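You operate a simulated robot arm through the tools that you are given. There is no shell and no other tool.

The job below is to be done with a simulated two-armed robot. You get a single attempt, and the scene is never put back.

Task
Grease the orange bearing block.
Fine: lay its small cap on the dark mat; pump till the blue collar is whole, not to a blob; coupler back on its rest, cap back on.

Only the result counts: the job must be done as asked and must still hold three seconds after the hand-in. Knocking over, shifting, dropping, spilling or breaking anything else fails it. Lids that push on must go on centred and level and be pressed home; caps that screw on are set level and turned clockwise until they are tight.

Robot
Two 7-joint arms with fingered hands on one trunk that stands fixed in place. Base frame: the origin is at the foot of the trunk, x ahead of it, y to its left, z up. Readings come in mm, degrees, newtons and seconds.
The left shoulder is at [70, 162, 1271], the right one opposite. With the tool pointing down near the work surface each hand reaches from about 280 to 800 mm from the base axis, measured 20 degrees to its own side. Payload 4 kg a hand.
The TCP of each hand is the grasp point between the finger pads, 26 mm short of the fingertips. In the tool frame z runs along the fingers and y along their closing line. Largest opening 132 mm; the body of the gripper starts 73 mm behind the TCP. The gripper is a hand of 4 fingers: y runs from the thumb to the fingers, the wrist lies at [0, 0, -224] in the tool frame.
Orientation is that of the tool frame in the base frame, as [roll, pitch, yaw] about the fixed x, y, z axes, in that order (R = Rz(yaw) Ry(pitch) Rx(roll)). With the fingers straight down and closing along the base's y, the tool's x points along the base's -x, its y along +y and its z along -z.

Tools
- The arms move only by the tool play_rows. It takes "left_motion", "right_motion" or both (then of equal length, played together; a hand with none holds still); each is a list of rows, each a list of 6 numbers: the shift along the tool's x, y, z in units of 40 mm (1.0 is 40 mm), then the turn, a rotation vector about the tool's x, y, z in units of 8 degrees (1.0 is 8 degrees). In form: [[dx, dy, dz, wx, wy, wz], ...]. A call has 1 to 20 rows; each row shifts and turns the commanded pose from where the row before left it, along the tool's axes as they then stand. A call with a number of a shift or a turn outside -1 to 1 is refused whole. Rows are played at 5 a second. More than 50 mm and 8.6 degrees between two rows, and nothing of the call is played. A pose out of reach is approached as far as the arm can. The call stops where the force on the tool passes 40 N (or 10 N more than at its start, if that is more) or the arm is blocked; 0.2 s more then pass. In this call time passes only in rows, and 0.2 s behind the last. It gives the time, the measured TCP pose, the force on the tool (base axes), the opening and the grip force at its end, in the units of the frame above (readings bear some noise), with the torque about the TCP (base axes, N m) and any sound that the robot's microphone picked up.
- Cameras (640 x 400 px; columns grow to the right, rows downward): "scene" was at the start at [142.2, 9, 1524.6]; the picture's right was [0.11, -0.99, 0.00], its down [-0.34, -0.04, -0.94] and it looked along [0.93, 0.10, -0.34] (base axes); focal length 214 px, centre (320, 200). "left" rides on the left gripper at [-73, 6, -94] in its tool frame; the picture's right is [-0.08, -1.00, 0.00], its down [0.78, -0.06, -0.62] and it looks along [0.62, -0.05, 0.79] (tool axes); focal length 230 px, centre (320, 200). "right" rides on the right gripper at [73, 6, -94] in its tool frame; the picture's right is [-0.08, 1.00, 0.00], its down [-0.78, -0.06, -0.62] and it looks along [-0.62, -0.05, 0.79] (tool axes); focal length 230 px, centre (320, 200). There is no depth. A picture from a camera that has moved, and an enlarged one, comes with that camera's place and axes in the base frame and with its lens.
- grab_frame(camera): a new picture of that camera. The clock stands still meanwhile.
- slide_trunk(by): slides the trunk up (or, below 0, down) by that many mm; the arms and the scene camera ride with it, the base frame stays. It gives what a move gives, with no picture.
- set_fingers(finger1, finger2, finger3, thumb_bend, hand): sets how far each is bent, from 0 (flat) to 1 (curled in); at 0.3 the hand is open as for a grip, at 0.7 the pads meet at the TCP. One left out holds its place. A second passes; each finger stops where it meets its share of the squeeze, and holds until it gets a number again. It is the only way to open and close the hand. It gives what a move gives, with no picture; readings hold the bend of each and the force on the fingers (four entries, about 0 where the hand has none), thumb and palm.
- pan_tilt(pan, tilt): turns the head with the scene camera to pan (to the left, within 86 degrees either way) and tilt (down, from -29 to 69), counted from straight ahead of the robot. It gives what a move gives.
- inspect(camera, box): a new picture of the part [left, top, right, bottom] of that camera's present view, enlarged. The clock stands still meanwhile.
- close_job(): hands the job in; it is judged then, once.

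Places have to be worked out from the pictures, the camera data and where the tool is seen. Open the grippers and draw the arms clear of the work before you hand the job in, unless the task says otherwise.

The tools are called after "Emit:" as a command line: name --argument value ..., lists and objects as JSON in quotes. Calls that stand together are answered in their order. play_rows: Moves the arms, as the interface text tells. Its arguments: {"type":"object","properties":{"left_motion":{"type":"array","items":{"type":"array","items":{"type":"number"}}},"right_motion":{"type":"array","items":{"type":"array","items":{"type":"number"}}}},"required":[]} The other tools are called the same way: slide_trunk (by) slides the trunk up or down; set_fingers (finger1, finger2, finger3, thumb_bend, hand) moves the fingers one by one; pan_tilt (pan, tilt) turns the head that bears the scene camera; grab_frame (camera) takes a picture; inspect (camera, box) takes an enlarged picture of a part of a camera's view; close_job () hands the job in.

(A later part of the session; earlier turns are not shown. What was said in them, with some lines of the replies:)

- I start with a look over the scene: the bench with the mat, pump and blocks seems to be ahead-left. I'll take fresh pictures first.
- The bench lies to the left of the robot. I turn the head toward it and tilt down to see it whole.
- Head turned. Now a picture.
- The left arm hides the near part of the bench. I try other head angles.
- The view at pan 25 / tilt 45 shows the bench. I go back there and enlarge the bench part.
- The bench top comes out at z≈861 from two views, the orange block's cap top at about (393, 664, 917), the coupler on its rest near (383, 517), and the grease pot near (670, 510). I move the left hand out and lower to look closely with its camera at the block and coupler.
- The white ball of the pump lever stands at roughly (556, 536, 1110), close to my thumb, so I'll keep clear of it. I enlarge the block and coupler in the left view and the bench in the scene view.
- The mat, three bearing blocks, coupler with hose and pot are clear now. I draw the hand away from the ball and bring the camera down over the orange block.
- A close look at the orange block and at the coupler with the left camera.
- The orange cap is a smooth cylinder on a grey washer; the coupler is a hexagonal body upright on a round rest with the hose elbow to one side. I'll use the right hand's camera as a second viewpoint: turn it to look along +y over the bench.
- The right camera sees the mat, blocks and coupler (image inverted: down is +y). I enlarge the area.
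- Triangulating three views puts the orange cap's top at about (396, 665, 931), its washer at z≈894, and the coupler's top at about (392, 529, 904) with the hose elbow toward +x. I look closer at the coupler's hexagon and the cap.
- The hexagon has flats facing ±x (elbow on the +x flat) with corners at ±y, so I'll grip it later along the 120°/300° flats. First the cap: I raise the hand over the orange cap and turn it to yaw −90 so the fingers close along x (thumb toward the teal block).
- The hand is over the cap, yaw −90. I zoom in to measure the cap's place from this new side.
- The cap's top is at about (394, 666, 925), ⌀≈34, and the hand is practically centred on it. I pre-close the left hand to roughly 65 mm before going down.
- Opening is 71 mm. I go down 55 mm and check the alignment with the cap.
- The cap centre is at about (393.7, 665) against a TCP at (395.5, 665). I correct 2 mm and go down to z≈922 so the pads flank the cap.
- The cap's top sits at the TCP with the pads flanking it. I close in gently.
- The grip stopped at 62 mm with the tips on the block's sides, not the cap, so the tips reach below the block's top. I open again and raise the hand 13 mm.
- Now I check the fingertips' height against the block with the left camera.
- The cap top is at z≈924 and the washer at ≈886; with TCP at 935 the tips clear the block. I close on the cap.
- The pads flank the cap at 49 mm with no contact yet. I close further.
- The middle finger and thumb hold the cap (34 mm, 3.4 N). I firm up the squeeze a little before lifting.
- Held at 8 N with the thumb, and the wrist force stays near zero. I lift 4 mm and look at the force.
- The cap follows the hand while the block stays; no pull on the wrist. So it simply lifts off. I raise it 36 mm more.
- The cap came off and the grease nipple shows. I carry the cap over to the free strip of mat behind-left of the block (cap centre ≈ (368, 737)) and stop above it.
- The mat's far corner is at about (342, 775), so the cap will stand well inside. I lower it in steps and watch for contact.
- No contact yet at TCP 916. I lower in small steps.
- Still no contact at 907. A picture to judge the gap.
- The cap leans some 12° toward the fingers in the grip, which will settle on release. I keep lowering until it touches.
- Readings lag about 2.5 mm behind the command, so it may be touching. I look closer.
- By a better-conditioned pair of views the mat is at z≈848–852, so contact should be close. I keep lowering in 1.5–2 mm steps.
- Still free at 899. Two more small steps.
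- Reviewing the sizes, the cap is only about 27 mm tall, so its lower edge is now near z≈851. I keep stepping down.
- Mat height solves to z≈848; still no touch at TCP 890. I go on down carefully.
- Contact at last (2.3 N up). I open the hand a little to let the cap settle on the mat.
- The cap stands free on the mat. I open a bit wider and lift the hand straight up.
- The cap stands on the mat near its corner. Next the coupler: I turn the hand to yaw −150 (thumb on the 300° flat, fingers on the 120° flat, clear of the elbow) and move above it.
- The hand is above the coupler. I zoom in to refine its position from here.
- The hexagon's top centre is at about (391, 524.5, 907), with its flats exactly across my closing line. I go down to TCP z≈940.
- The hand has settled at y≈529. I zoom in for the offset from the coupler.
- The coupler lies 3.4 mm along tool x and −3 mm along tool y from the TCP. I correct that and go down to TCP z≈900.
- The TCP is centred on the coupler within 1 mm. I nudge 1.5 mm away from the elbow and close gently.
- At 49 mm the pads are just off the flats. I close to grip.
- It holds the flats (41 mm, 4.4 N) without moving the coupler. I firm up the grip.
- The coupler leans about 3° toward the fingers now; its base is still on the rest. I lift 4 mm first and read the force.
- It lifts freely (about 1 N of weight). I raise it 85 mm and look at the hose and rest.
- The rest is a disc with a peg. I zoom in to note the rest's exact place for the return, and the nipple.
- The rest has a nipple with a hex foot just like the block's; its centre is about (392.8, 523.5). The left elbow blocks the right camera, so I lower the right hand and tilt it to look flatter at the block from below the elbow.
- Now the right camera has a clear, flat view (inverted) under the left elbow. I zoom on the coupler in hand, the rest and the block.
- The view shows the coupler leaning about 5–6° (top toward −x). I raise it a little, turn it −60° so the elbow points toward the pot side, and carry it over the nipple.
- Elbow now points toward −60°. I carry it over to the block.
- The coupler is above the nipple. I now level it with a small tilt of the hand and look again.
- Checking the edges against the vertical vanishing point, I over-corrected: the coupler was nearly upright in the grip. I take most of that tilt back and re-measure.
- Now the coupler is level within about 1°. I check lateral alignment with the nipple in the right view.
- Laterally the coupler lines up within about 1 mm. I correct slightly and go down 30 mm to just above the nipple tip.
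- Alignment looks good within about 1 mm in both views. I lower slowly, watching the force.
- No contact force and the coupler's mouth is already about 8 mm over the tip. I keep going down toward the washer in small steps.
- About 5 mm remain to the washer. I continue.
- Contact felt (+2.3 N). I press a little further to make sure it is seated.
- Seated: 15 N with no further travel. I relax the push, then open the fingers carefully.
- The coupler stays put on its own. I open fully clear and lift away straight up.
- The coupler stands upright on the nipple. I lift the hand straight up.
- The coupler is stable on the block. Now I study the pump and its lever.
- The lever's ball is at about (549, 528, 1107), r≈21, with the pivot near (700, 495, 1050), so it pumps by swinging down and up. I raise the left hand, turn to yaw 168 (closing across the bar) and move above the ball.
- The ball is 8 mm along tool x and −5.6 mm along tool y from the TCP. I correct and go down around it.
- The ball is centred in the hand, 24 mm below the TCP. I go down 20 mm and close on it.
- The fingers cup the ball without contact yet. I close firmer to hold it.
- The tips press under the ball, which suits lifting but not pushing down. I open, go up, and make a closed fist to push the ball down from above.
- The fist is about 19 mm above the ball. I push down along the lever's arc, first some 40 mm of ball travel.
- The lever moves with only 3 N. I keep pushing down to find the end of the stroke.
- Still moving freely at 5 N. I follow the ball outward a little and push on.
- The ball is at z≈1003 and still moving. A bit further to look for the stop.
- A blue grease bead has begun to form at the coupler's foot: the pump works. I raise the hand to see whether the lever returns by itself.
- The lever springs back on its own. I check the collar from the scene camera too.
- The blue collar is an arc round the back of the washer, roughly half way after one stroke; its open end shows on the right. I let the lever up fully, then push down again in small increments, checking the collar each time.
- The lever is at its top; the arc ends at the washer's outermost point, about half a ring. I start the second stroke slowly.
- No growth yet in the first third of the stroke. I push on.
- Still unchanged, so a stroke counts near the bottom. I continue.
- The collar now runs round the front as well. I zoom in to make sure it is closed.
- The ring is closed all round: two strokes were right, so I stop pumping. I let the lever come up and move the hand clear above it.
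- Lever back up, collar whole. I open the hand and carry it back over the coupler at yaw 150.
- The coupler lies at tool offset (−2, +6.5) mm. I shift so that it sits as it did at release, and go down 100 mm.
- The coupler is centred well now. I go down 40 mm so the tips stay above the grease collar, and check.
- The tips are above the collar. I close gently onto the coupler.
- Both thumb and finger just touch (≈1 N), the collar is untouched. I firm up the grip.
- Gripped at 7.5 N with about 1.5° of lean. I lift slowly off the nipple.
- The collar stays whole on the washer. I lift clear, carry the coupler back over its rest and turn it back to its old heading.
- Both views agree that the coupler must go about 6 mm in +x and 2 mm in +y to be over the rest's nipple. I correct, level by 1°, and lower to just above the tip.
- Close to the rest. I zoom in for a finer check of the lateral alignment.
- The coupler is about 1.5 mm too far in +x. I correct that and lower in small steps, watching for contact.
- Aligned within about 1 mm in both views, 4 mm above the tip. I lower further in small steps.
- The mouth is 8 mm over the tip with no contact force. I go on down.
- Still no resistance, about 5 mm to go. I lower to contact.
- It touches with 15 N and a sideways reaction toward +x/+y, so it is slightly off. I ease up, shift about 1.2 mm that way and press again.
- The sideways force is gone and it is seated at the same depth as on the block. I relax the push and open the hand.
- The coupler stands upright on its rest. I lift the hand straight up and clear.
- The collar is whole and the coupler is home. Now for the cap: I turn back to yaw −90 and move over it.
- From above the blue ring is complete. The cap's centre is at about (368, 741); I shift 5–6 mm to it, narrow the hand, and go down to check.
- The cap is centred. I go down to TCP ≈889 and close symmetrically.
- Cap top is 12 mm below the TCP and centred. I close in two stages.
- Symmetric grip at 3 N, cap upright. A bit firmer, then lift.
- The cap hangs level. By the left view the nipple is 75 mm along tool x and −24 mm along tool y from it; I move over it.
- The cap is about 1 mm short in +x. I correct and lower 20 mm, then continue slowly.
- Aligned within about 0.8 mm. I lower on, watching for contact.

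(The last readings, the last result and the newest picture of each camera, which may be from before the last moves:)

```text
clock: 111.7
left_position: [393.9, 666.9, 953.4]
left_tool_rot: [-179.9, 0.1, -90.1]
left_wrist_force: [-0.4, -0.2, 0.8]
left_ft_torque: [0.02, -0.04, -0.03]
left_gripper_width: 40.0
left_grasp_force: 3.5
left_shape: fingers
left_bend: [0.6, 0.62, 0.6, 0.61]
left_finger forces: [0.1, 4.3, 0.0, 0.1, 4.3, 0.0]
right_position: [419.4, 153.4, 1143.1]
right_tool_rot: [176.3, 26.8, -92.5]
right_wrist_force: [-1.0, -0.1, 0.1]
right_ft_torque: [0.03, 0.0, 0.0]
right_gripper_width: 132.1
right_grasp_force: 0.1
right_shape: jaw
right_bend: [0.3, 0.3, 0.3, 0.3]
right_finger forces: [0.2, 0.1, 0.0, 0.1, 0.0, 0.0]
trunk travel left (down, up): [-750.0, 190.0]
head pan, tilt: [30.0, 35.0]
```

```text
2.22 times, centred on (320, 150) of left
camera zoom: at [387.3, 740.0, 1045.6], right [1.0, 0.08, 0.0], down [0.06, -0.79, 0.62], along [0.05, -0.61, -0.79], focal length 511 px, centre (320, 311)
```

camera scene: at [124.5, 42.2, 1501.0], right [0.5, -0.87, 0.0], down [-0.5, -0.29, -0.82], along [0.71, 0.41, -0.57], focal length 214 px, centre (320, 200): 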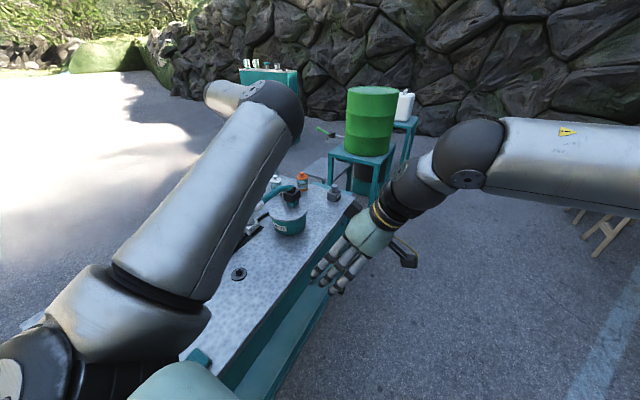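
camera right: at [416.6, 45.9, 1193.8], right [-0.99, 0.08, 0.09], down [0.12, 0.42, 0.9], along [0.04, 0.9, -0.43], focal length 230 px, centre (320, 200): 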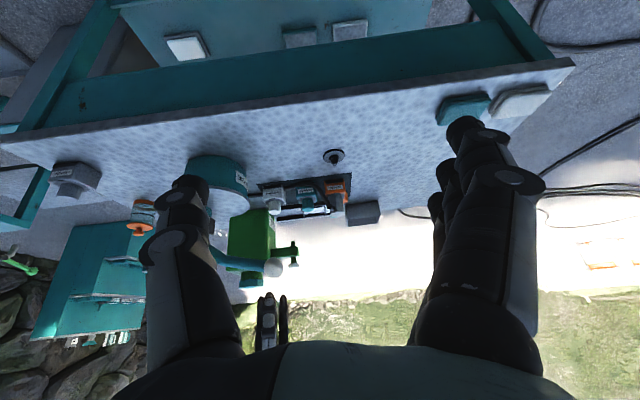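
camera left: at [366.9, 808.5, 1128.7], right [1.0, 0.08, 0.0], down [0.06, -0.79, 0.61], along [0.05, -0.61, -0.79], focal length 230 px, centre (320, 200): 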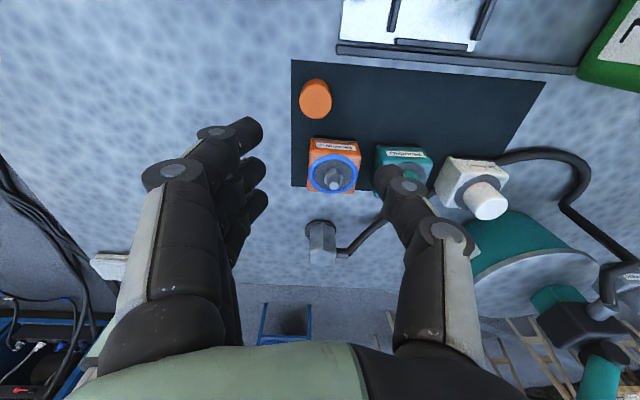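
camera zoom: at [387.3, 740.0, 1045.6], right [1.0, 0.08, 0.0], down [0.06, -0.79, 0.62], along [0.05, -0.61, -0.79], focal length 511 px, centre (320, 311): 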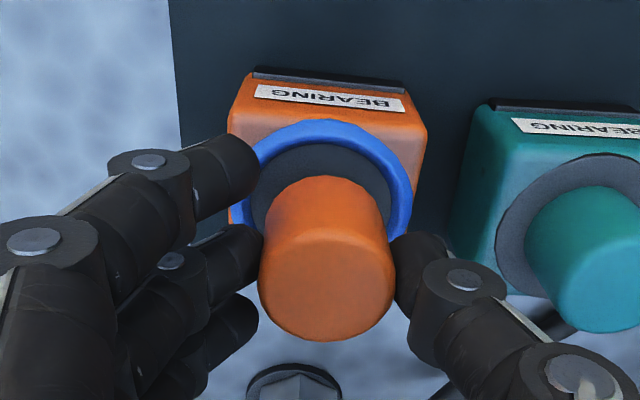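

Well aligned, 15 mm above the washer with no contact. I continue down.

Emit:
play_rows --left_motion '[[0, 0, 0.1, 0, 0, 0], [0, 0, 0.1, 0, 0, 0], [0, 0, 0, 0, 0, 0]]'

Emit:
play_rows --left_motion '[[0, 0, 0.05, 0, 0, 0], [0, 0, 0.05, 0, 0, 0], [0, 0, 0, 0, 0, 0]]'

Emit:
inspect --camera "right" --box '[318, 185, 353, 225]'

```text
clock: 112.5
left_position: [393.1, 668.1, 943.8]
left_tool_rot: [-179.9, 0.0, -90.0]
left_wrist_force: [0.0, 0.3, -0.6]
left_ft_torque: [-0.02, 0.0, -0.01]
left_gripper_width: 39.9
left_grasp_force: 4.2
left_shape: fingers
left_bend: [0.6, 0.62, 0.6, 0.61]
left_finger forces: [0.0, 4.3, 0.0, 0.0, 4.3, 0.0]
right_position: [419.1, 152.9, 1144.2]
right_tool_rot: [176.4, 26.8, -92.5]
right_wrist_force: [-0.2, -0.3, -0.1]
right_ft_torque: [0.0, -0.01, -0.01]
right_gripper_width: 131.7
right_grasp_force: 0.2
right_shape: jaw
right_bend: [0.3, 0.3, 0.3, 0.3]
right_finger forces: [0.1, 0.0, 0.0, 0.0, 0.1, 0.0]
trunk travel left (down, up): [-750.0, 190.0]
head pan, tilt: [30.0, 35.0]
```

```text
clock: 113.3
left_position: [394.2, 667.5, 940.5]
left_tool_rot: [-179.8, 0.1, -90.2]
left_wrist_force: [0.1, 0.3, -0.4]
left_ft_torque: [-0.02, 0.0, -0.01]
left_gripper_width: 40.0
left_grasp_force: 4.4
left_shape: fingers
left_bend: [0.6, 0.62, 0.6, 0.61]
left_finger forces: [0.1, 4.3, 0.1, 0.0, 4.3, 0.1]
right_position: [418.7, 153.3, 1142.6]
right_tool_rot: [176.3, 26.9, -92.5]
right_wrist_force: [-0.1, -0.7, -0.9]
right_ft_torque: [-0.01, -0.01, 0.0]
right_gripper_width: 132.0
right_grasp_force: 0.1
right_shape: jaw
right_bend: [0.3, 0.3, 0.3, 0.3]
right_finger forces: [0.0, 0.1, 0.0, 0.0, 0.0, 0.1]
trunk travel left (down, up): [-750.0, 190.0]
head pan, tilt: [30.0, 35.0]
```

```text
10.00 times, centred on (336, 205) of right
camera zoom: at [415.5, 46.6, 1194.2], right [-0.99, 0.08, 0.09], down [0.12, 0.42, 0.9], along [0.04, 0.9, -0.43], focal length 2301 px, centre (165, 150)
```

zoom: 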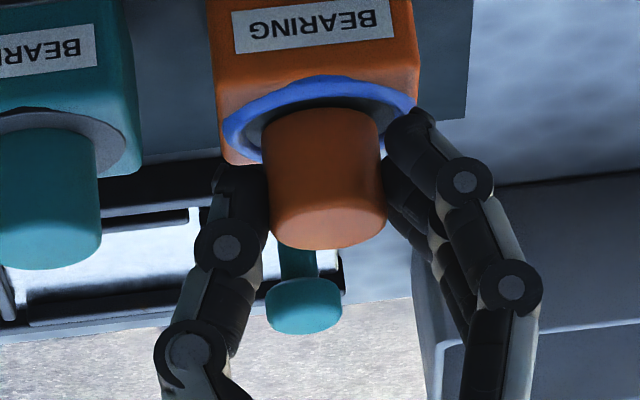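

Centred and about 3 mm above the washer. I lower the last bit in 1.5 mm steps.

Emit:
play_rows --left_motion '[[0, 0, 0.04, 0, 0, 0], [0, 0, 0, 0, 0, 0]]'

Emit:
play_rows --left_motion '[[0, 0, 0.04, 0, 0, 0], [0, 0, 0, 0, 0, 0]]'

Emit:
inspect --camera "right" --box '[318, 185, 353, 225]'

```text
clock: 113.9
left_position: [393.9, 667.6, 938.5]
left_tool_rot: [180.0, 0.2, -90.1]
left_wrist_force: [0.2, 0.4, -0.2]
left_ft_torque: [-0.02, -0.02, 0.03]
left_gripper_width: 40.2
left_grasp_force: 4.4
left_shape: fingers
left_bend: [0.6, 0.62, 0.6, 0.61]
left_finger forces: [0.1, 4.3, 0.0, 0.1, 4.3, 0.0]
right_position: [418.5, 151.9, 1143.7]
right_tool_rot: [176.3, 26.8, -92.5]
right_wrist_force: [1.0, 0.3, 0.0]
right_ft_torque: [-0.04, 0.02, -0.04]
right_gripper_width: 132.1
right_grasp_force: 0.0
right_shape: jaw
right_bend: [0.3, 0.3, 0.3, 0.3]
right_finger forces: [0.1, 0.0, 0.0, 0.0, 0.0, 0.0]
trunk travel left (down, up): [-750.0, 190.0]
head pan, tilt: [30.0, 35.0]
```

```text
clock: 114.5
left_position: [393.9, 667.1, 937.3]
left_tool_rot: [-179.8, 0.1, -90.0]
left_wrist_force: [-0.5, 0.4, 0.6]
left_ft_torque: [-0.03, -0.03, 0.03]
left_gripper_width: 39.8
left_grasp_force: 4.5
left_shape: fingers
left_bend: [0.6, 0.62, 0.6, 0.61]
left_finger forces: [0.1, 4.5, 0.0, 0.0, 4.2, 0.0]
right_position: [419.1, 153.1, 1143.8]
right_tool_rot: [176.5, 26.7, -92.4]
right_wrist_force: [0.2, 0.2, 0.2]
right_ft_torque: [-0.01, -0.01, 0.01]
right_gripper_width: 131.8
right_grasp_force: 0.0
right_shape: jaw
right_bend: [0.3, 0.3, 0.3, 0.3]
right_finger forces: [0.0, 0.0, 0.1, 0.0, 0.1, 0.0]
trunk travel left (down, up): [-750.0, 190.0]
head pan, tilt: [30.0, 35.0]
```

```text
10.00 times, centred on (336, 205) of right
camera zoom: at [415.4, 46.5, 1194.3], right [-0.99, 0.08, 0.09], down [0.12, 0.42, 0.9], along [0.04, 0.9, -0.43], focal length 2301 px, centre (165, 150)
```

zoom: 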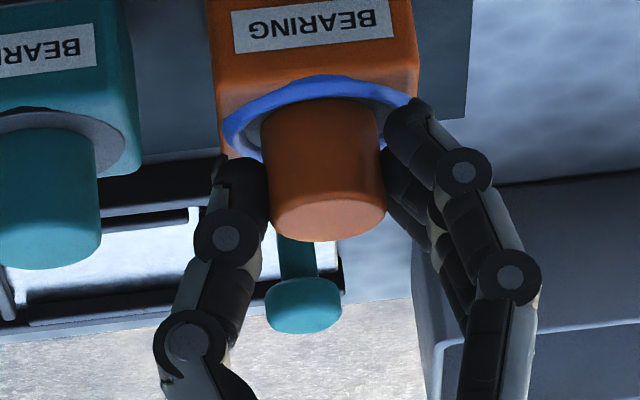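

About 1 mm to go. Further small steps until it bears.

Emit:
play_rows --left_motion '[[0, 0, 0.03, 0, 0, 0], [0, 0, 0, 0, 0, 0]]'

Emit:
play_rows --left_motion '[[0, 0, 0.03, 0, 0, 0], [0, 0, 0, 0, 0, 0]]'

Emit:
inspect --camera "right" --box '[318, 185, 353, 225]'

Emit:
inspect --camera "left" --box '[220, 60, 420, 240]'

```text
clock: 115.1
left_position: [393.1, 667.2, 937.4]
left_tool_rot: [-179.9, 0.2, -90.1]
left_wrist_force: [-0.2, 0.2, 4.5]
left_ft_torque: [0.01, -0.03, 0.01]
left_gripper_width: 39.8
left_grasp_force: 5.3
left_shape: fingers
left_bend: [0.6, 0.62, 0.6, 0.61]
left_finger forces: [0.0, 5.1, 0.1, 0.1, 4.8, 0.0]
right_position: [418.4, 151.9, 1143.3]
right_tool_rot: [176.5, 26.8, -92.4]
right_wrist_force: [-0.9, 0.0, -0.9]
right_ft_torque: [0.0, 0.02, -0.02]
right_gripper_width: 131.7
right_grasp_force: 0.0
right_shape: jaw
right_bend: [0.3, 0.3, 0.3, 0.3]
right_finger forces: [0.0, 0.0, 0.0, 0.0, 0.0, 0.0]
trunk travel left (down, up): [-750.0, 190.0]
head pan, tilt: [30.0, 35.0]
```

```text
clock: 115.7
left_position: [392.8, 666.8, 936.5]
left_tool_rot: [-180.0, 0.2, -90.0]
left_wrist_force: [-0.3, -0.2, 7.1]
left_ft_torque: [0.06, 0.01, 0.03]
left_gripper_width: 39.8
left_grasp_force: 5.1
left_shape: fingers
left_bend: [0.6, 0.63, 0.6, 0.61]
left_finger forces: [0.1, 5.8, 0.1, 0.1, 5.2, 0.0]
right_position: [419.7, 151.9, 1144.2]
right_tool_rot: [176.6, 26.8, -92.6]
right_wrist_force: [0.3, -0.7, -0.1]
right_ft_torque: [0.02, 0.0, 0.02]
right_gripper_width: 131.8
right_grasp_force: 0.1
right_shape: jaw
right_bend: [0.3, 0.3, 0.3, 0.3]
right_finger forces: [0.1, 0.0, 0.0, 0.1, 0.1, 0.1]
trunk travel left (down, up): [-750.0, 190.0]
head pan, tilt: [30.0, 35.0]
```

```text
10.00 times, centred on (336, 205) of right
camera zoom: at [414.9, 46.0, 1194.5], right [-0.99, 0.08, 0.09], down [0.12, 0.42, 0.9], along [0.04, 0.9, -0.43], focal length 2301 px, centre (165, 150)
```

zoom: 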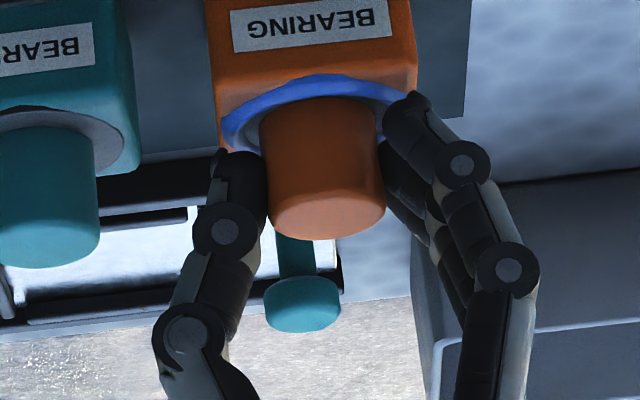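

```text
2.22 times, centred on (320, 150) of left
camera zoom: at [386.7, 739.8, 1029.0], right [1.0, 0.08, 0.0], down [0.06, -0.79, 0.61], along [0.05, -0.61, -0.79], focal length 511 px, centre (320, 311)
```

zoom: 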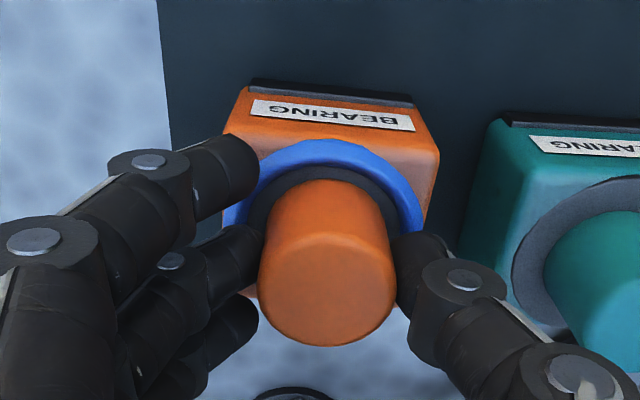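

It bears on the washer with 7 N, and its top is back at the original height (z≈924). I ease off and release, then look at whether it sits level.

Emit:
play_rows --left_motion '[[0, 0, -0.025, 0, 0, 0], [0, 0, 0, 0, 0, 0]]'

Emit:
set_fingers --hand "left" --finger1 0.57 --finger2 0.58 --finger3 0.57 --thumb_bend 0.58

Emit:
inspect --camera "right" --box '[318, 185, 353, 225]'

Emit:
inspect --camera "left" --box '[220, 60, 420, 240]'

```text
clock: 116.3
left_position: [394.4, 667.7, 936.0]
left_tool_rot: [-179.9, 0.1, -90.1]
left_wrist_force: [-1.1, -0.4, 3.3]
left_ft_torque: [0.01, 0.03, 0.03]
left_gripper_width: 39.8
left_grasp_force: 4.8
left_shape: fingers
left_bend: [0.6, 0.63, 0.6, 0.61]
left_finger forces: [0.0, 5.7, 0.0, 0.1, 4.8, 0.1]
right_position: [418.8, 151.6, 1142.1]
right_tool_rot: [176.5, 26.8, -92.5]
right_wrist_force: [0.3, -0.6, 0.3]
right_ft_torque: [-0.01, -0.01, -0.01]
right_gripper_width: 131.9
right_grasp_force: 0.0
right_shape: jaw
right_bend: [0.3, 0.3, 0.3, 0.3]
right_finger forces: [0.0, 0.0, 0.0, 0.0, 0.0, 0.0]
trunk travel left (down, up): [-750.0, 190.0]
head pan, tilt: [30.0, 35.0]
```

```text
clock: 117.3
left_position: [393.8, 668.3, 935.9]
left_tool_rot: [-179.9, 0.0, -90.1]
left_wrist_force: [0.3, 0.1, 0.1]
left_ft_torque: [0.02, -0.01, 0.01]
left_gripper_width: 49.1
left_grasp_force: 0.0
left_shape: fingers
left_bend: [0.56, 0.57, 0.56, 0.57]
left_finger forces: [0.0, 0.0, 0.0, 0.0, 0.0, 0.0]
right_position: [419.9, 152.4, 1141.9]
right_tool_rot: [176.4, 26.8, -92.5]
right_wrist_force: [0.3, 0.2, 0.4]
right_ft_torque: [0.0, 0.01, 0.0]
right_gripper_width: 131.8
right_grasp_force: 0.1
right_shape: jaw
right_bend: [0.3, 0.3, 0.3, 0.3]
right_finger forces: [0.0, 0.0, 0.0, 0.1, 0.0, 0.0]
trunk travel left (down, up): [-750.0, 190.0]
head pan, tilt: [30.0, 35.0]
```

```text
10.00 times, centred on (336, 205) of right
camera zoom: at [415.5, 46.6, 1194.2], right [-0.99, 0.09, 0.09], down [0.12, 0.42, 0.9], along [0.04, 0.9, -0.43], focal length 2301 px, centre (165, 150)
```

zoom: 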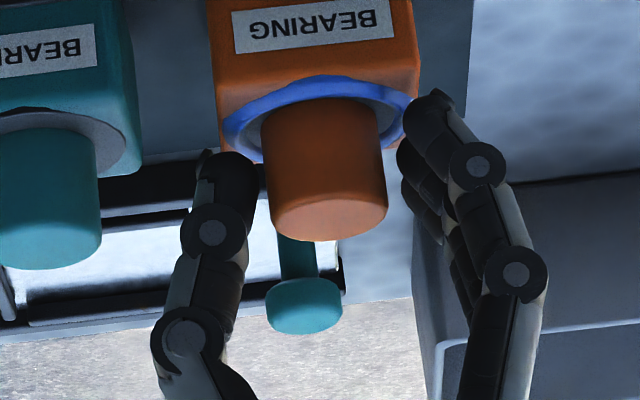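

```text
2.22 times, centred on (320, 150) of left
camera zoom: at [387.2, 740.4, 1029.1], right [1.0, 0.08, 0.0], down [0.06, -0.79, 0.62], along [0.05, -0.61, -0.79], focal length 511 px, centre (320, 311)
```

zoom: 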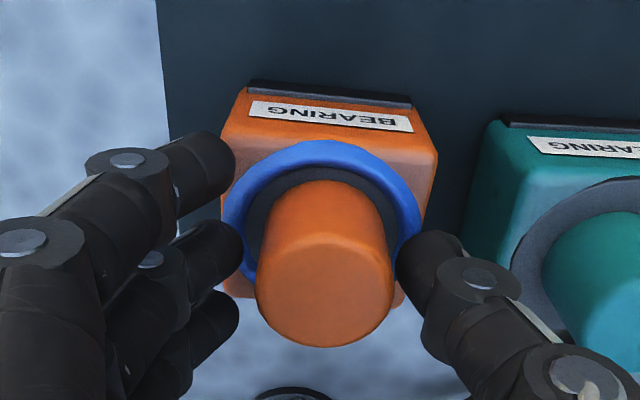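

The cap looks centred inside the ring. I open wider, lift clear and inspect it.

Emit:
set_fingers --hand "left" --finger1 0.52 --finger2 0.52 --finger3 0.52 --thumb_bend 0.52

Emit:
play_rows --left_motion '[[0, 0, -0.3, 0, 0, 0], [0, 0, -0.7, 0, 0, 0], [0, 0, -0.6, 0, 0, 0], [0, 0, 0, 0, 0, 0]]'

Emit:
inspect --camera "right" --box '[305, 183, 350, 215]'

Emit:
inspect --camera "left" --box '[240, 60, 460, 220]'

```text
clock: 118.3
left_position: [393.7, 667.4, 936.4]
left_tool_rot: [-179.9, 0.1, -90.1]
left_wrist_force: [-0.2, 0.8, 0.6]
left_ft_torque: [-0.01, 0.01, 0.03]
left_gripper_width: 63.3
left_grasp_force: 0.0
left_shape: fingers
left_bend: [0.52, 0.52, 0.52, 0.52]
left_finger forces: [0.0, 0.0, 0.0, 0.1, 0.1, 0.0]
right_position: [420.2, 152.6, 1143.8]
right_tool_rot: [176.4, 26.8, -92.6]
right_wrist_force: [1.0, 0.5, -0.2]
right_ft_torque: [0.0, 0.02, 0.02]
right_gripper_width: 131.7
right_grasp_force: 0.0
right_shape: jaw
right_bend: [0.3, 0.3, 0.3, 0.3]
right_finger forces: [0.1, 0.0, 0.1, 0.1, 0.0, 0.1]
trunk travel left (down, up): [-750.0, 190.0]
head pan, tilt: [30.0, 35.0]
```

```text
clock: 119.3
left_position: [393.7, 666.8, 999.5]
left_tool_rot: [-179.9, 0.0, -90.1]
left_wrist_force: [0.1, 1.1, 0.4]
left_ft_torque: [-0.03, 0.01, -0.02]
left_gripper_width: 63.6
left_grasp_force: 0.0
left_shape: fingers
left_bend: [0.52, 0.52, 0.52, 0.52]
left_finger forces: [0.0, 0.0, 0.0, 0.0, 0.0, 0.1]
right_position: [419.8, 152.7, 1143.0]
right_tool_rot: [176.5, 26.9, -92.4]
right_wrist_force: [0.2, -0.4, 0.3]
right_ft_torque: [-0.02, -0.01, 0.0]
right_gripper_width: 131.9
right_grasp_force: 0.0
right_shape: jaw
right_bend: [0.3, 0.3, 0.3, 0.3]
right_finger forces: [0.0, 0.1, 0.1, 0.1, 0.0, 0.0]
trunk travel left (down, up): [-750.0, 190.0]
head pan, tilt: [30.0, 35.0]
```

```text
12.50 times, centred on (328, 199) of right
camera zoom: at [415.9, 47.0, 1194.1], right [-0.99, 0.09, 0.09], down [0.12, 0.42, 0.9], along [0.04, 0.9, -0.43], focal length 2876 px, centre (226, 212)
```

zoom: 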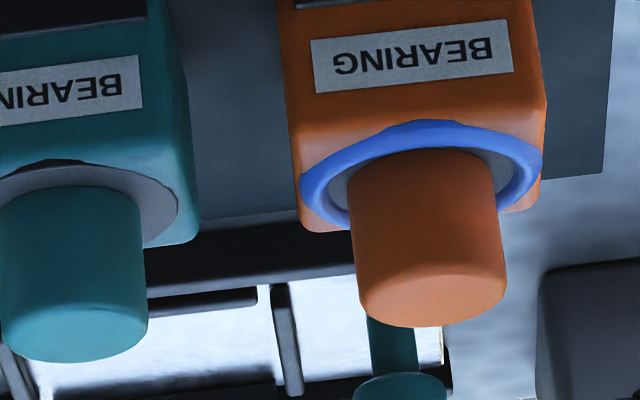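

```text
2.50 times, centred on (350, 140) of left
camera zoom: at [387.4, 740.2, 1093.1], right [1.0, 0.08, 0.0], down [0.06, -0.79, 0.62], along [0.05, -0.61, -0.79], focal length 575 px, centre (245, 350)
```

zoom: 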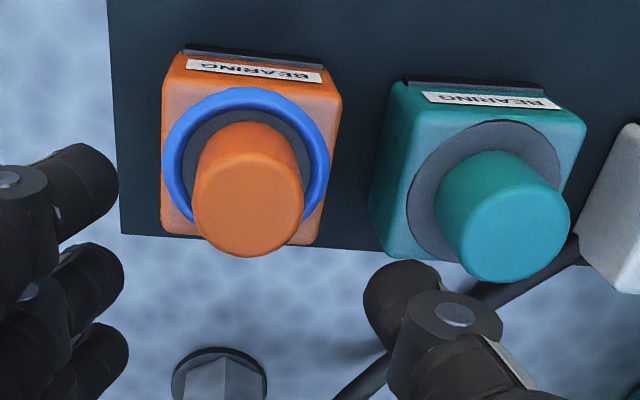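

The cap sits level and at the same height as on the teal block. To be sure it is home, I make a fist and press gently on its top.

Emit:
set_fingers --hand "left" --finger1 0.7 --finger2 0.7 --finger3 0.7 --thumb_bend 0.7

Emit:
play_rows --left_motion '[[0, 0, 0.5, 0, 0, 0], [0, 0, 0.5, 0, 0, 0], [0, 0, 0, 0, 0, 0]]'

Emit:
inspect --camera "left" --box '[220, 80, 420, 240]'

Emit:
inspect --camera "right" --box '[315, 183, 355, 225]'

```text
clock: 120.3
left_position: [394.4, 667.3, 1001.1]
left_tool_rot: [180.0, 0.1, -90.1]
left_wrist_force: [1.9, 0.6, 0.3]
left_ft_torque: [0.01, 0.03, 0.0]
left_gripper_width: 14.5
left_grasp_force: 0.1
left_shape: fingers
left_bend: [0.7, 0.7, 0.7, 0.7]
left_finger forces: [0.1, 0.1, 0.1, 0.0, 0.0, 0.0]
right_position: [419.3, 151.7, 1143.2]
right_tool_rot: [176.4, 26.8, -92.5]
right_wrist_force: [-0.5, -0.4, -0.3]
right_ft_torque: [0.01, 0.0, -0.01]
right_gripper_width: 131.7
right_grasp_force: 0.1
right_shape: jaw
right_bend: [0.3, 0.3, 0.3, 0.3]
right_finger forces: [0.0, 0.1, 0.1, 0.0, 0.0, 0.1]
trunk travel left (down, up): [-750.0, 190.0]
head pan, tilt: [30.0, 35.0]
```

```text
clock: 121.1
left_position: [393.2, 668.4, 961.0]
left_tool_rot: [-179.9, 0.2, -90.1]
left_wrist_force: [-0.1, 0.3, 0.0]
left_ft_torque: [-0.02, -0.01, 0.0]
left_gripper_width: 14.6
left_grasp_force: 0.2
left_shape: fingers
left_bend: [0.7, 0.7, 0.7, 0.7]
left_finger forces: [0.0, 0.0, 0.0, 0.0, 0.0, 0.0]
right_position: [419.2, 153.2, 1142.9]
right_tool_rot: [176.5, 26.8, -92.6]
right_wrist_force: [-0.3, 0.5, 0.5]
right_ft_torque: [0.0, -0.02, -0.04]
right_gripper_width: 131.7
right_grasp_force: 0.1
right_shape: jaw
right_bend: [0.3, 0.3, 0.3, 0.3]
right_finger forces: [0.1, 0.0, 0.1, 0.0, 0.0, 0.1]
trunk travel left (down, up): [-750.0, 190.0]
head pan, tilt: [30.0, 35.0]
```

```text
2.50 times, centred on (320, 160) of left
camera zoom: at [386.8, 739.7, 1053.4], right [1.0, 0.08, 0.0], down [0.06, -0.79, 0.61], along [0.05, -0.61, -0.79], focal length 575 px, centre (320, 300)
```

zoom: 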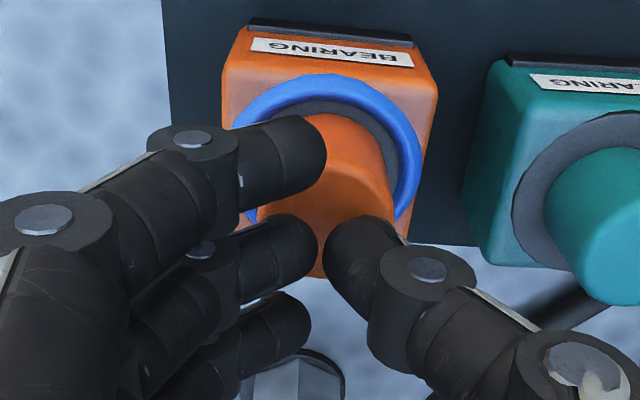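

```text
9.52 times, centred on (335, 204) of right
camera zoom: at [415.2, 46.3, 1194.3], right [-0.99, 0.08, 0.09], down [0.12, 0.42, 0.9], along [0.04, 0.9, -0.43], focal length 2191 px, centre (177, 162)
```

zoom: 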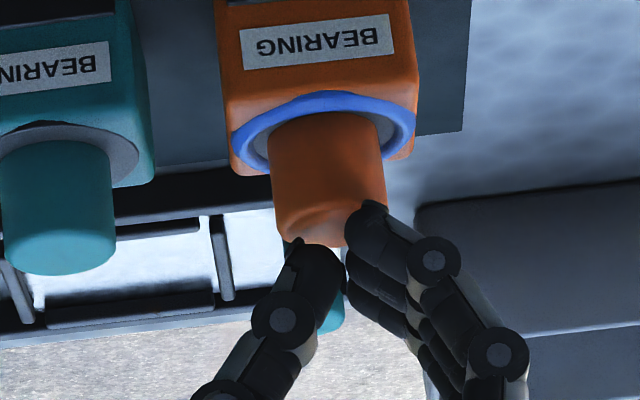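

The fist is above the cap. I lower to contact and press lightly.

Emit:
play_rows --left_motion '[[0, 0, 0.12, 0, 0, 0], [0, 0, 0.06, 0, 0, 0], [0, 0, 0, 0, 0, 0]]'

Emit:
play_rows --left_motion '[[0, 0, 0.06, 0, 0, 0], [0, 0, 0.03, 0, 0, 0], [0, 0, 0, 0, 0, 0]]'

```text
clock: 121.9
left_position: [393.4, 666.5, 956.8]
left_tool_rot: [-179.7, 0.4, -90.1]
left_wrist_force: [4.0, 4.0, 24.5]
left_ft_torque: [0.08, -0.27, 0.06]
left_gripper_width: 14.2
left_grasp_force: 11.8
left_shape: fingers
left_bend: [0.7, 0.71, 0.7, 0.71]
left_finger forces: [0.0, 5.8, 0.1, 0.0, 18.7, 0.0]
right_position: [418.3, 151.4, 1144.0]
right_tool_rot: [176.5, 26.8, -92.5]
right_wrist_force: [-0.2, -0.1, -0.2]
right_ft_torque: [0.0, 0.04, -0.02]
right_gripper_width: 131.7
right_grasp_force: 0.0
right_shape: jaw
right_bend: [0.3, 0.3, 0.3, 0.3]
right_finger forces: [0.0, 0.1, 0.0, 0.0, 0.0, 0.1]
trunk travel left (down, up): [-750.0, 190.0]
head pan, tilt: [30.0, 35.0]
```

```text
clock: 122.5
left_position: [394.9, 666.0, 955.7]
left_tool_rot: [-179.5, 0.5, -90.3]
left_wrist_force: [-1.2, -5.1, 25.7]
left_ft_torque: [-0.18, -0.07, -0.01]
left_gripper_width: 13.2
left_grasp_force: 13.7
left_shape: fingers
left_bend: [0.7, 0.71, 0.7, 0.71]
left_finger forces: [0.0, 12.3, 0.0, 0.0, 15.6, 0.1]
right_position: [417.1, 149.6, 1145.0]
right_tool_rot: [176.5, 27.0, -92.5]
right_wrist_force: [-0.5, -0.7, 0.3]
right_ft_torque: [-0.01, -0.04, -0.03]
right_gripper_width: 132.2
right_grasp_force: 0.1
right_shape: jaw
right_bend: [0.3, 0.3, 0.3, 0.3]
right_finger forces: [0.1, 0.0, 0.0, 0.0, 0.0, 0.1]
trunk travel left (down, up): [-750.0, 190.0]
head pan, tilt: [30.0, 35.0]
stopped in row 2 (left hand): the force on the tool passed its limit at 42 N (the readings are from after the stop); the commanded pose is now the measured one
```

It pressed with over 25 N and did not sink: the cap is home. I raise the hand and check that nothing shifted.

Emit:
play_rows --left_motion '[[0, 0, -0.2, 0, 0, 0], [0, 0, -0.8, 0, 0, 0], [0, 0, -0.9, 0, 0, 0], [0, 0, 0, 0, 0, 0]]'

Emit:
inspect --camera "right" --box '[305, 183, 350, 215]'

Emit:
inspect --camera "left" --box '[240, 60, 460, 220]'

```text
clock: 123.5
left_position: [395.6, 667.3, 1025.5]
left_tool_rot: [-179.9, 0.3, -90.1]
left_wrist_force: [0.1, -0.4, 0.3]
left_ft_torque: [0.01, 0.01, 0.01]
left_gripper_width: 13.9
left_grasp_force: 0.1
left_shape: fingers
left_bend: [0.7, 0.7, 0.7, 0.7]
left_finger forces: [0.1, 0.0, 0.1, 0.1, 0.0, 0.0]
right_position: [420.1, 153.7, 1142.1]
right_tool_rot: [176.4, 26.7, -92.6]
right_wrist_force: [0.2, -0.4, 0.9]
right_ft_torque: [-0.02, 0.01, -0.02]
right_gripper_width: 132.0
right_grasp_force: 0.0
right_shape: jaw
right_bend: [0.3, 0.3, 0.3, 0.3]
right_finger forces: [0.0, 0.1, 0.0, 0.0, 0.1, 0.0]
trunk travel left (down, up): [-750.0, 190.0]
head pan, tilt: [30.0, 35.0]
```

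```text
12.50 times, centred on (328, 199) of right
camera zoom: at [416.4, 47.8, 1193.8], right [-0.99, 0.09, 0.09], down [0.12, 0.42, 0.9], along [0.04, 0.9, -0.43], focal length 2876 px, centre (226, 212)
```

zoom: 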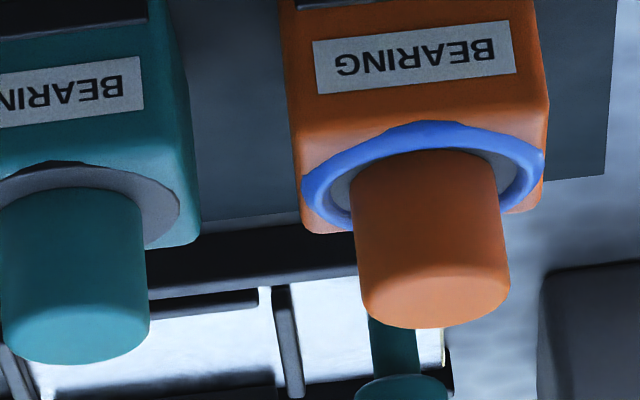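

```text
2.50 times, centred on (350, 140) of left
camera zoom: at [388.1, 740.2, 1119.6], right [1.0, 0.08, 0.0], down [0.06, -0.79, 0.61], along [0.05, -0.61, -0.79], focal length 575 px, centre (245, 350)
```

zoom: 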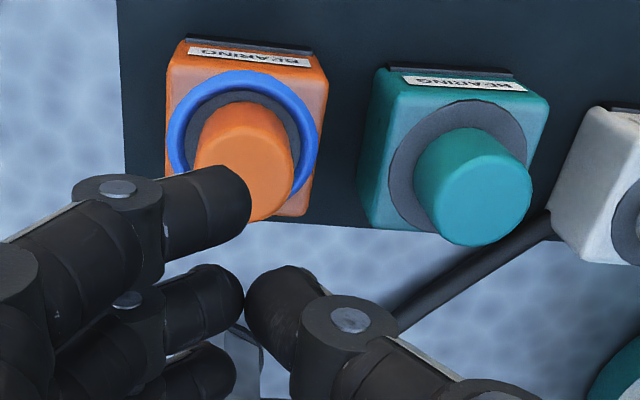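

Everything is in place: cap level and centred, ring whole. I raise the left hand well away and open it.

Emit:
play_rows --left_motion '[[0, 0, -0.9, 0, 0, 0], [0, 0, -0.9, 0, 0, 0], [0, 0, -0.9, 0, 0, 0], [0, 0, -0.9, 0, 0, 0], [0, 0, -0.9, 0, 0, 0], [0, 0, -0.9, 0, 0, 0]]'

Emit:
set_fingers --hand "left" --finger1 0.3 --finger2 0.3 --finger3 0.3 --thumb_bend 0.3

Emit:
grab_frame --camera "left"

Emit:
grab_frame --camera "scene"

Emit:
inspect --camera "right" --box '[200, 130, 400, 300]'

```text
clock: 124.9
left_position: [391.4, 665.8, 1243.6]
left_tool_rot: [-179.8, 0.4, -90.1]
left_wrist_force: [-0.2, -0.6, 0.3]
left_ft_torque: [0.01, -0.02, 0.0]
left_gripper_width: 14.1
left_grasp_force: 0.0
left_shape: fingers
left_bend: [0.7, 0.7, 0.7, 0.7]
left_finger forces: [0.0, 0.1, 0.0, 0.1, 0.1, 0.0]
right_position: [417.4, 152.1, 1144.4]
right_tool_rot: [176.5, 26.8, -92.5]
right_wrist_force: [0.5, -0.5, -0.1]
right_ft_torque: [-0.02, 0.01, -0.02]
right_gripper_width: 131.9
right_grasp_force: 0.1
right_shape: jaw
right_bend: [0.3, 0.3, 0.3, 0.3]
right_finger forces: [0.0, 0.0, 0.1, 0.0, 0.1, 0.0]
trunk travel left (down, up): [-750.0, 190.0]
head pan, tilt: [30.0, 35.0]
```

```text
clock: 125.9
left_position: [393.4, 666.2, 1242.9]
left_tool_rot: [-179.7, 0.3, -90.1]
left_wrist_force: [0.1, 0.1, 0.0]
left_ft_torque: [-0.01, -0.02, 0.02]
left_gripper_width: 135.7
left_grasp_force: 0.0
left_shape: fingers
left_bend: [0.3, 0.3, 0.3, 0.3]
left_finger forces: [0.1, 0.1, 0.0, 0.1, 0.1, 0.0]
right_position: [419.6, 152.5, 1143.1]
right_tool_rot: [176.4, 26.8, -92.4]
right_wrist_force: [-0.4, -0.9, 0.5]
right_ft_torque: [0.0, 0.01, 0.03]
right_gripper_width: 132.0
right_grasp_force: 0.0
right_shape: jaw
right_bend: [0.3, 0.3, 0.3, 0.3]
right_finger forces: [0.1, 0.0, 0.1, 0.1, 0.0, 0.0]
trunk travel left (down, up): [-750.0, 190.0]
head pan, tilt: [30.0, 35.0]
```

```text
taken
camera left: at [386.6, 738.4, 1336.2], right [1.0, 0.08, 0.0], down [0.06, -0.79, 0.61], along [0.05, -0.61, -0.79], focal length 230 px, centre (320, 200)
```

left: 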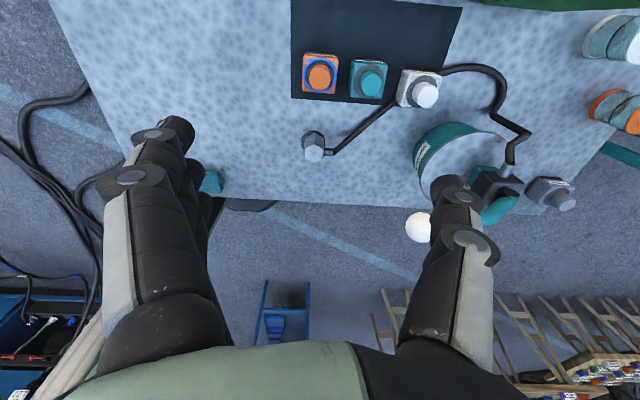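

```text
taken
camera scene: at [126.0, 42.9, 1500.9], right [0.5, -0.87, 0.0], down [-0.5, -0.29, -0.82], along [0.71, 0.41, -0.57], focal length 214 px, centre (320, 200)
```

scene: 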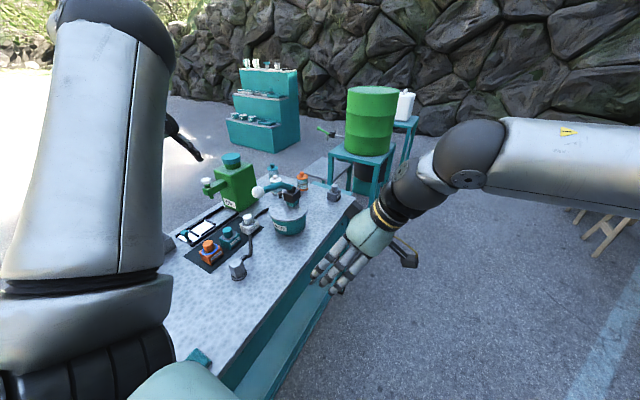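

```text
2.35 times, centred on (300, 215) of right
camera zoom: at [415.6, 46.7, 1194.2], right [-0.99, 0.08, 0.09], down [0.12, 0.42, 0.9], along [0.04, 0.9, -0.43], focal length 541 px, centre (367, 165)
```

zoom: 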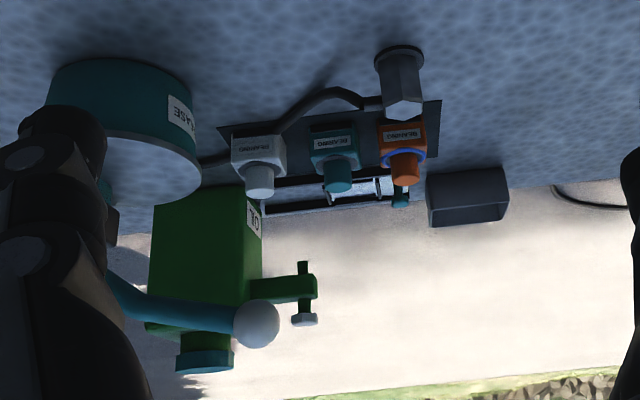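

All looks as it should. A last close scene view to compare with the start.

Emit:
inspect --camera "scene" --box '[180, 150, 360, 290]'

Emit:
inspect --camera "scene" --box '[192, 230, 257, 285]'

Emit:
inspect --camera "left" --box '[280, 40, 400, 170]'

```text
2.86 times, centred on (270, 220) of scene
camera zoom: at [126.0, 42.9, 1500.9], right [0.5, -0.87, 0.0], down [-0.5, -0.29, -0.82], along [0.71, 0.41, -0.57], focal length 613 px, centre (463, 143)
```

zoom: 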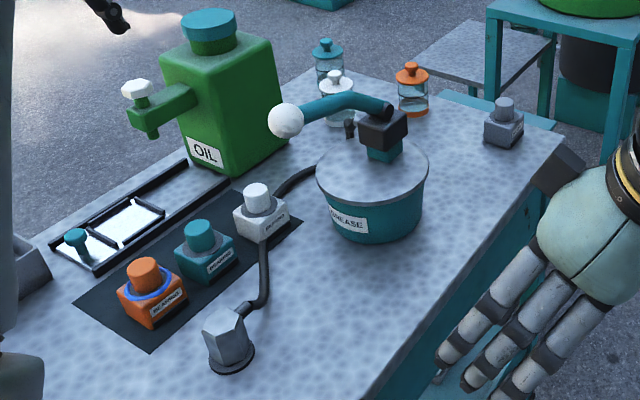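

```text
7.27 times, centred on (224, 258) of scene
camera zoom: at [126.0, 42.9, 1500.9], right [0.5, -0.87, 0.0], down [-0.5, -0.29, -0.82], along [0.71, 0.41, -0.57], focal length 1560 px, centre (1014, -218)
```

zoom: 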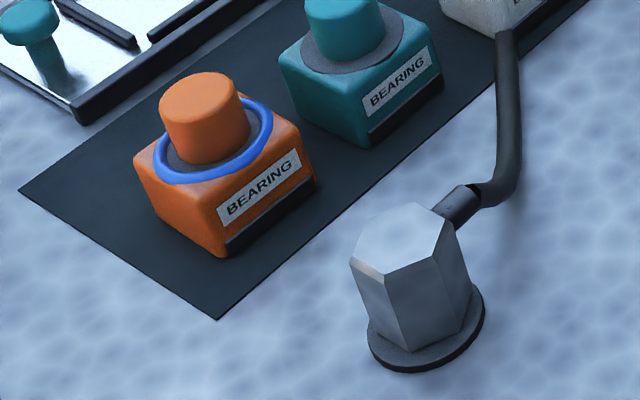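

```text
3.08 times, centred on (340, 105) of left
camera zoom: at [386.6, 738.4, 1336.2], right [1.0, 0.08, 0.0], down [0.06, -0.79, 0.61], along [0.05, -0.61, -0.79], focal length 708 px, centre (258, 492)
```

zoom: 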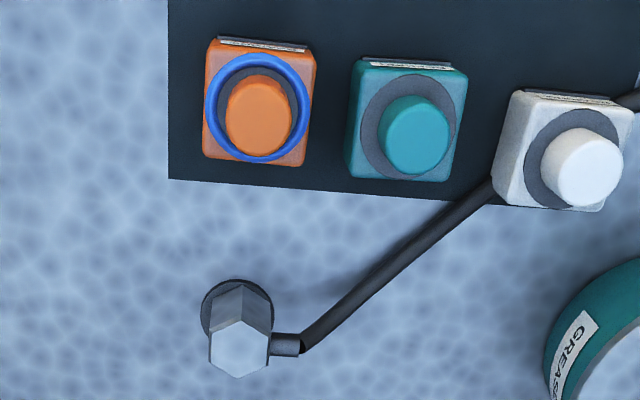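

The picture matches the start, with the blue ring whole, the cap on and the coupler home. I draw both arms further clear.

Emit:
play_rows --left_motion '[[0.9, 0.39, -0.4, 0, 0, 0], [0.9, 0.39, -0.4, 0, 0, 0], [0.9, 0.39, -0.4, 0, 0, 0]]'

Emit:
play_rows --right_motion '[[0, 0, -0.8, 0, 0, 0], [0, 0, -0.8, 0, 0, 0], [0, 0, -0.8, 0, 0, 0], [0, 0, 0, 0, 0, 0], [0, 0, 0, 0, 0, 0]]'

Emit:
grab_frame --camera "scene"

Emit:
inspect --camera "scene" --box '[180, 150, 360, 290]'

```text
clock: 126.7
left_position: [345.7, 556.5, 1293.2]
left_tool_rot: [-179.7, 0.4, -90.1]
left_wrist_force: [-0.3, -0.3, 1.2]
left_ft_torque: [0.03, -0.04, -0.01]
left_gripper_width: 135.9
left_grasp_force: 0.1
left_shape: fingers
left_bend: [0.3, 0.3, 0.3, 0.3]
left_finger forces: [0.0, 0.0, 0.0, 0.0, 0.0, 0.0]
right_position: [419.0, 151.4, 1143.7]
right_tool_rot: [176.4, 26.8, -92.6]
right_wrist_force: [0.8, 0.7, -0.2]
right_ft_torque: [0.02, 0.01, 0.04]
right_gripper_width: 131.7
right_grasp_force: 0.1
right_shape: jaw
right_bend: [0.3, 0.3, 0.3, 0.3]
right_finger forces: [0.0, 0.0, 0.1, 0.0, 0.0, 0.0]
trunk travel left (down, up): [-750.0, 190.0]
head pan, tilt: [30.0, 35.0]
```

```text
clock: 127.9
left_position: [346.1, 558.4, 1290.0]
left_tool_rot: [-179.8, 0.4, -90.1]
left_wrist_force: [0.2, 0.7, -0.4]
left_ft_torque: [0.02, 0.0, 0.02]
left_gripper_width: 135.6
left_grasp_force: 0.1
left_shape: fingers
left_bend: [0.3, 0.3, 0.3, 0.3]
left_finger forces: [0.0, 0.0, 0.0, 0.1, 0.0, 0.1]
right_position: [423.1, 108.4, 1229.0]
right_tool_rot: [176.3, 26.8, -92.5]
right_wrist_force: [0.0, -0.5, -1.0]
right_ft_torque: [-0.01, 0.0, -0.01]
right_gripper_width: 131.7
right_grasp_force: 0.1
right_shape: jaw
right_bend: [0.3, 0.3, 0.3, 0.3]
right_finger forces: [0.0, 0.0, 0.0, 0.1, 0.1, 0.0]
trunk travel left (down, up): [-750.0, 190.0]
head pan, tilt: [30.0, 35.0]
```

```text
taken
camera scene: at [125.8, 42.6, 1501.0], right [0.5, -0.87, 0.0], down [-0.5, -0.29, -0.82], along [0.71, 0.41, -0.57], focal length 214 px, centre (320, 200)
```

scene: 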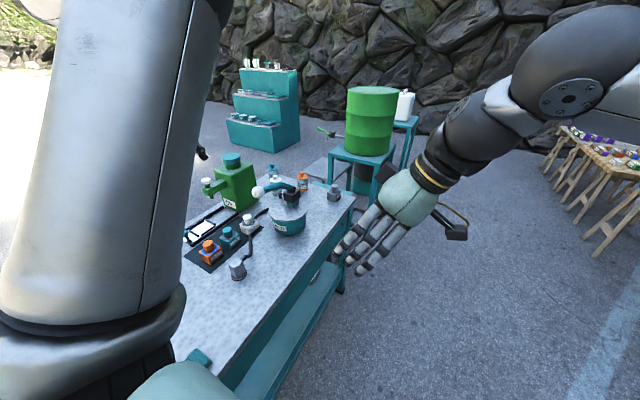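

```text
2.86 times, centred on (270, 220) of scene
camera zoom: at [125.8, 42.6, 1501.0], right [0.5, -0.87, 0.0], down [-0.5, -0.29, -0.82], along [0.71, 0.41, -0.57], focal length 613 px, centre (463, 143)
```

zoom: 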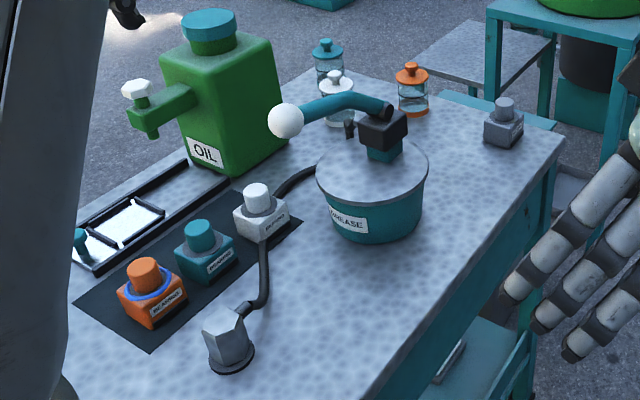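

Both hands are open and clear. The orange block has its whole blue collar and its cap on level, the coupler stands on its rest, and nothing else looks moved. I hand the job in.

Emit:
close_job

```text
The job is handed in.
```

The orange bearing block is greased and the job is handed in; I haven't had a verdict back.

- **Cap off:** The small cap lifted straight off without turning. I stood it on the dark mat while pumping.
- **Pumping:** Two lever strokes closed the blue collar all the way round. I stopped there, well short of a blob.
- **Coupler:** It is back on its rest, upright and seated.
- **Cap on:** It is back on the nipple, level and centred, at the same height as the teal block's cap. I pressed it home; the force briefly reached 42 N, where the robot's limit stopped the push, and nothing shifted.
- **A slip along the way:** On my first try at the cap, the fingertips closed on the block's sides instead and may have nudged the block by about 1 mm.

In the last pictures nothing else on the bench has moved. Both hands are open and clear of the work.
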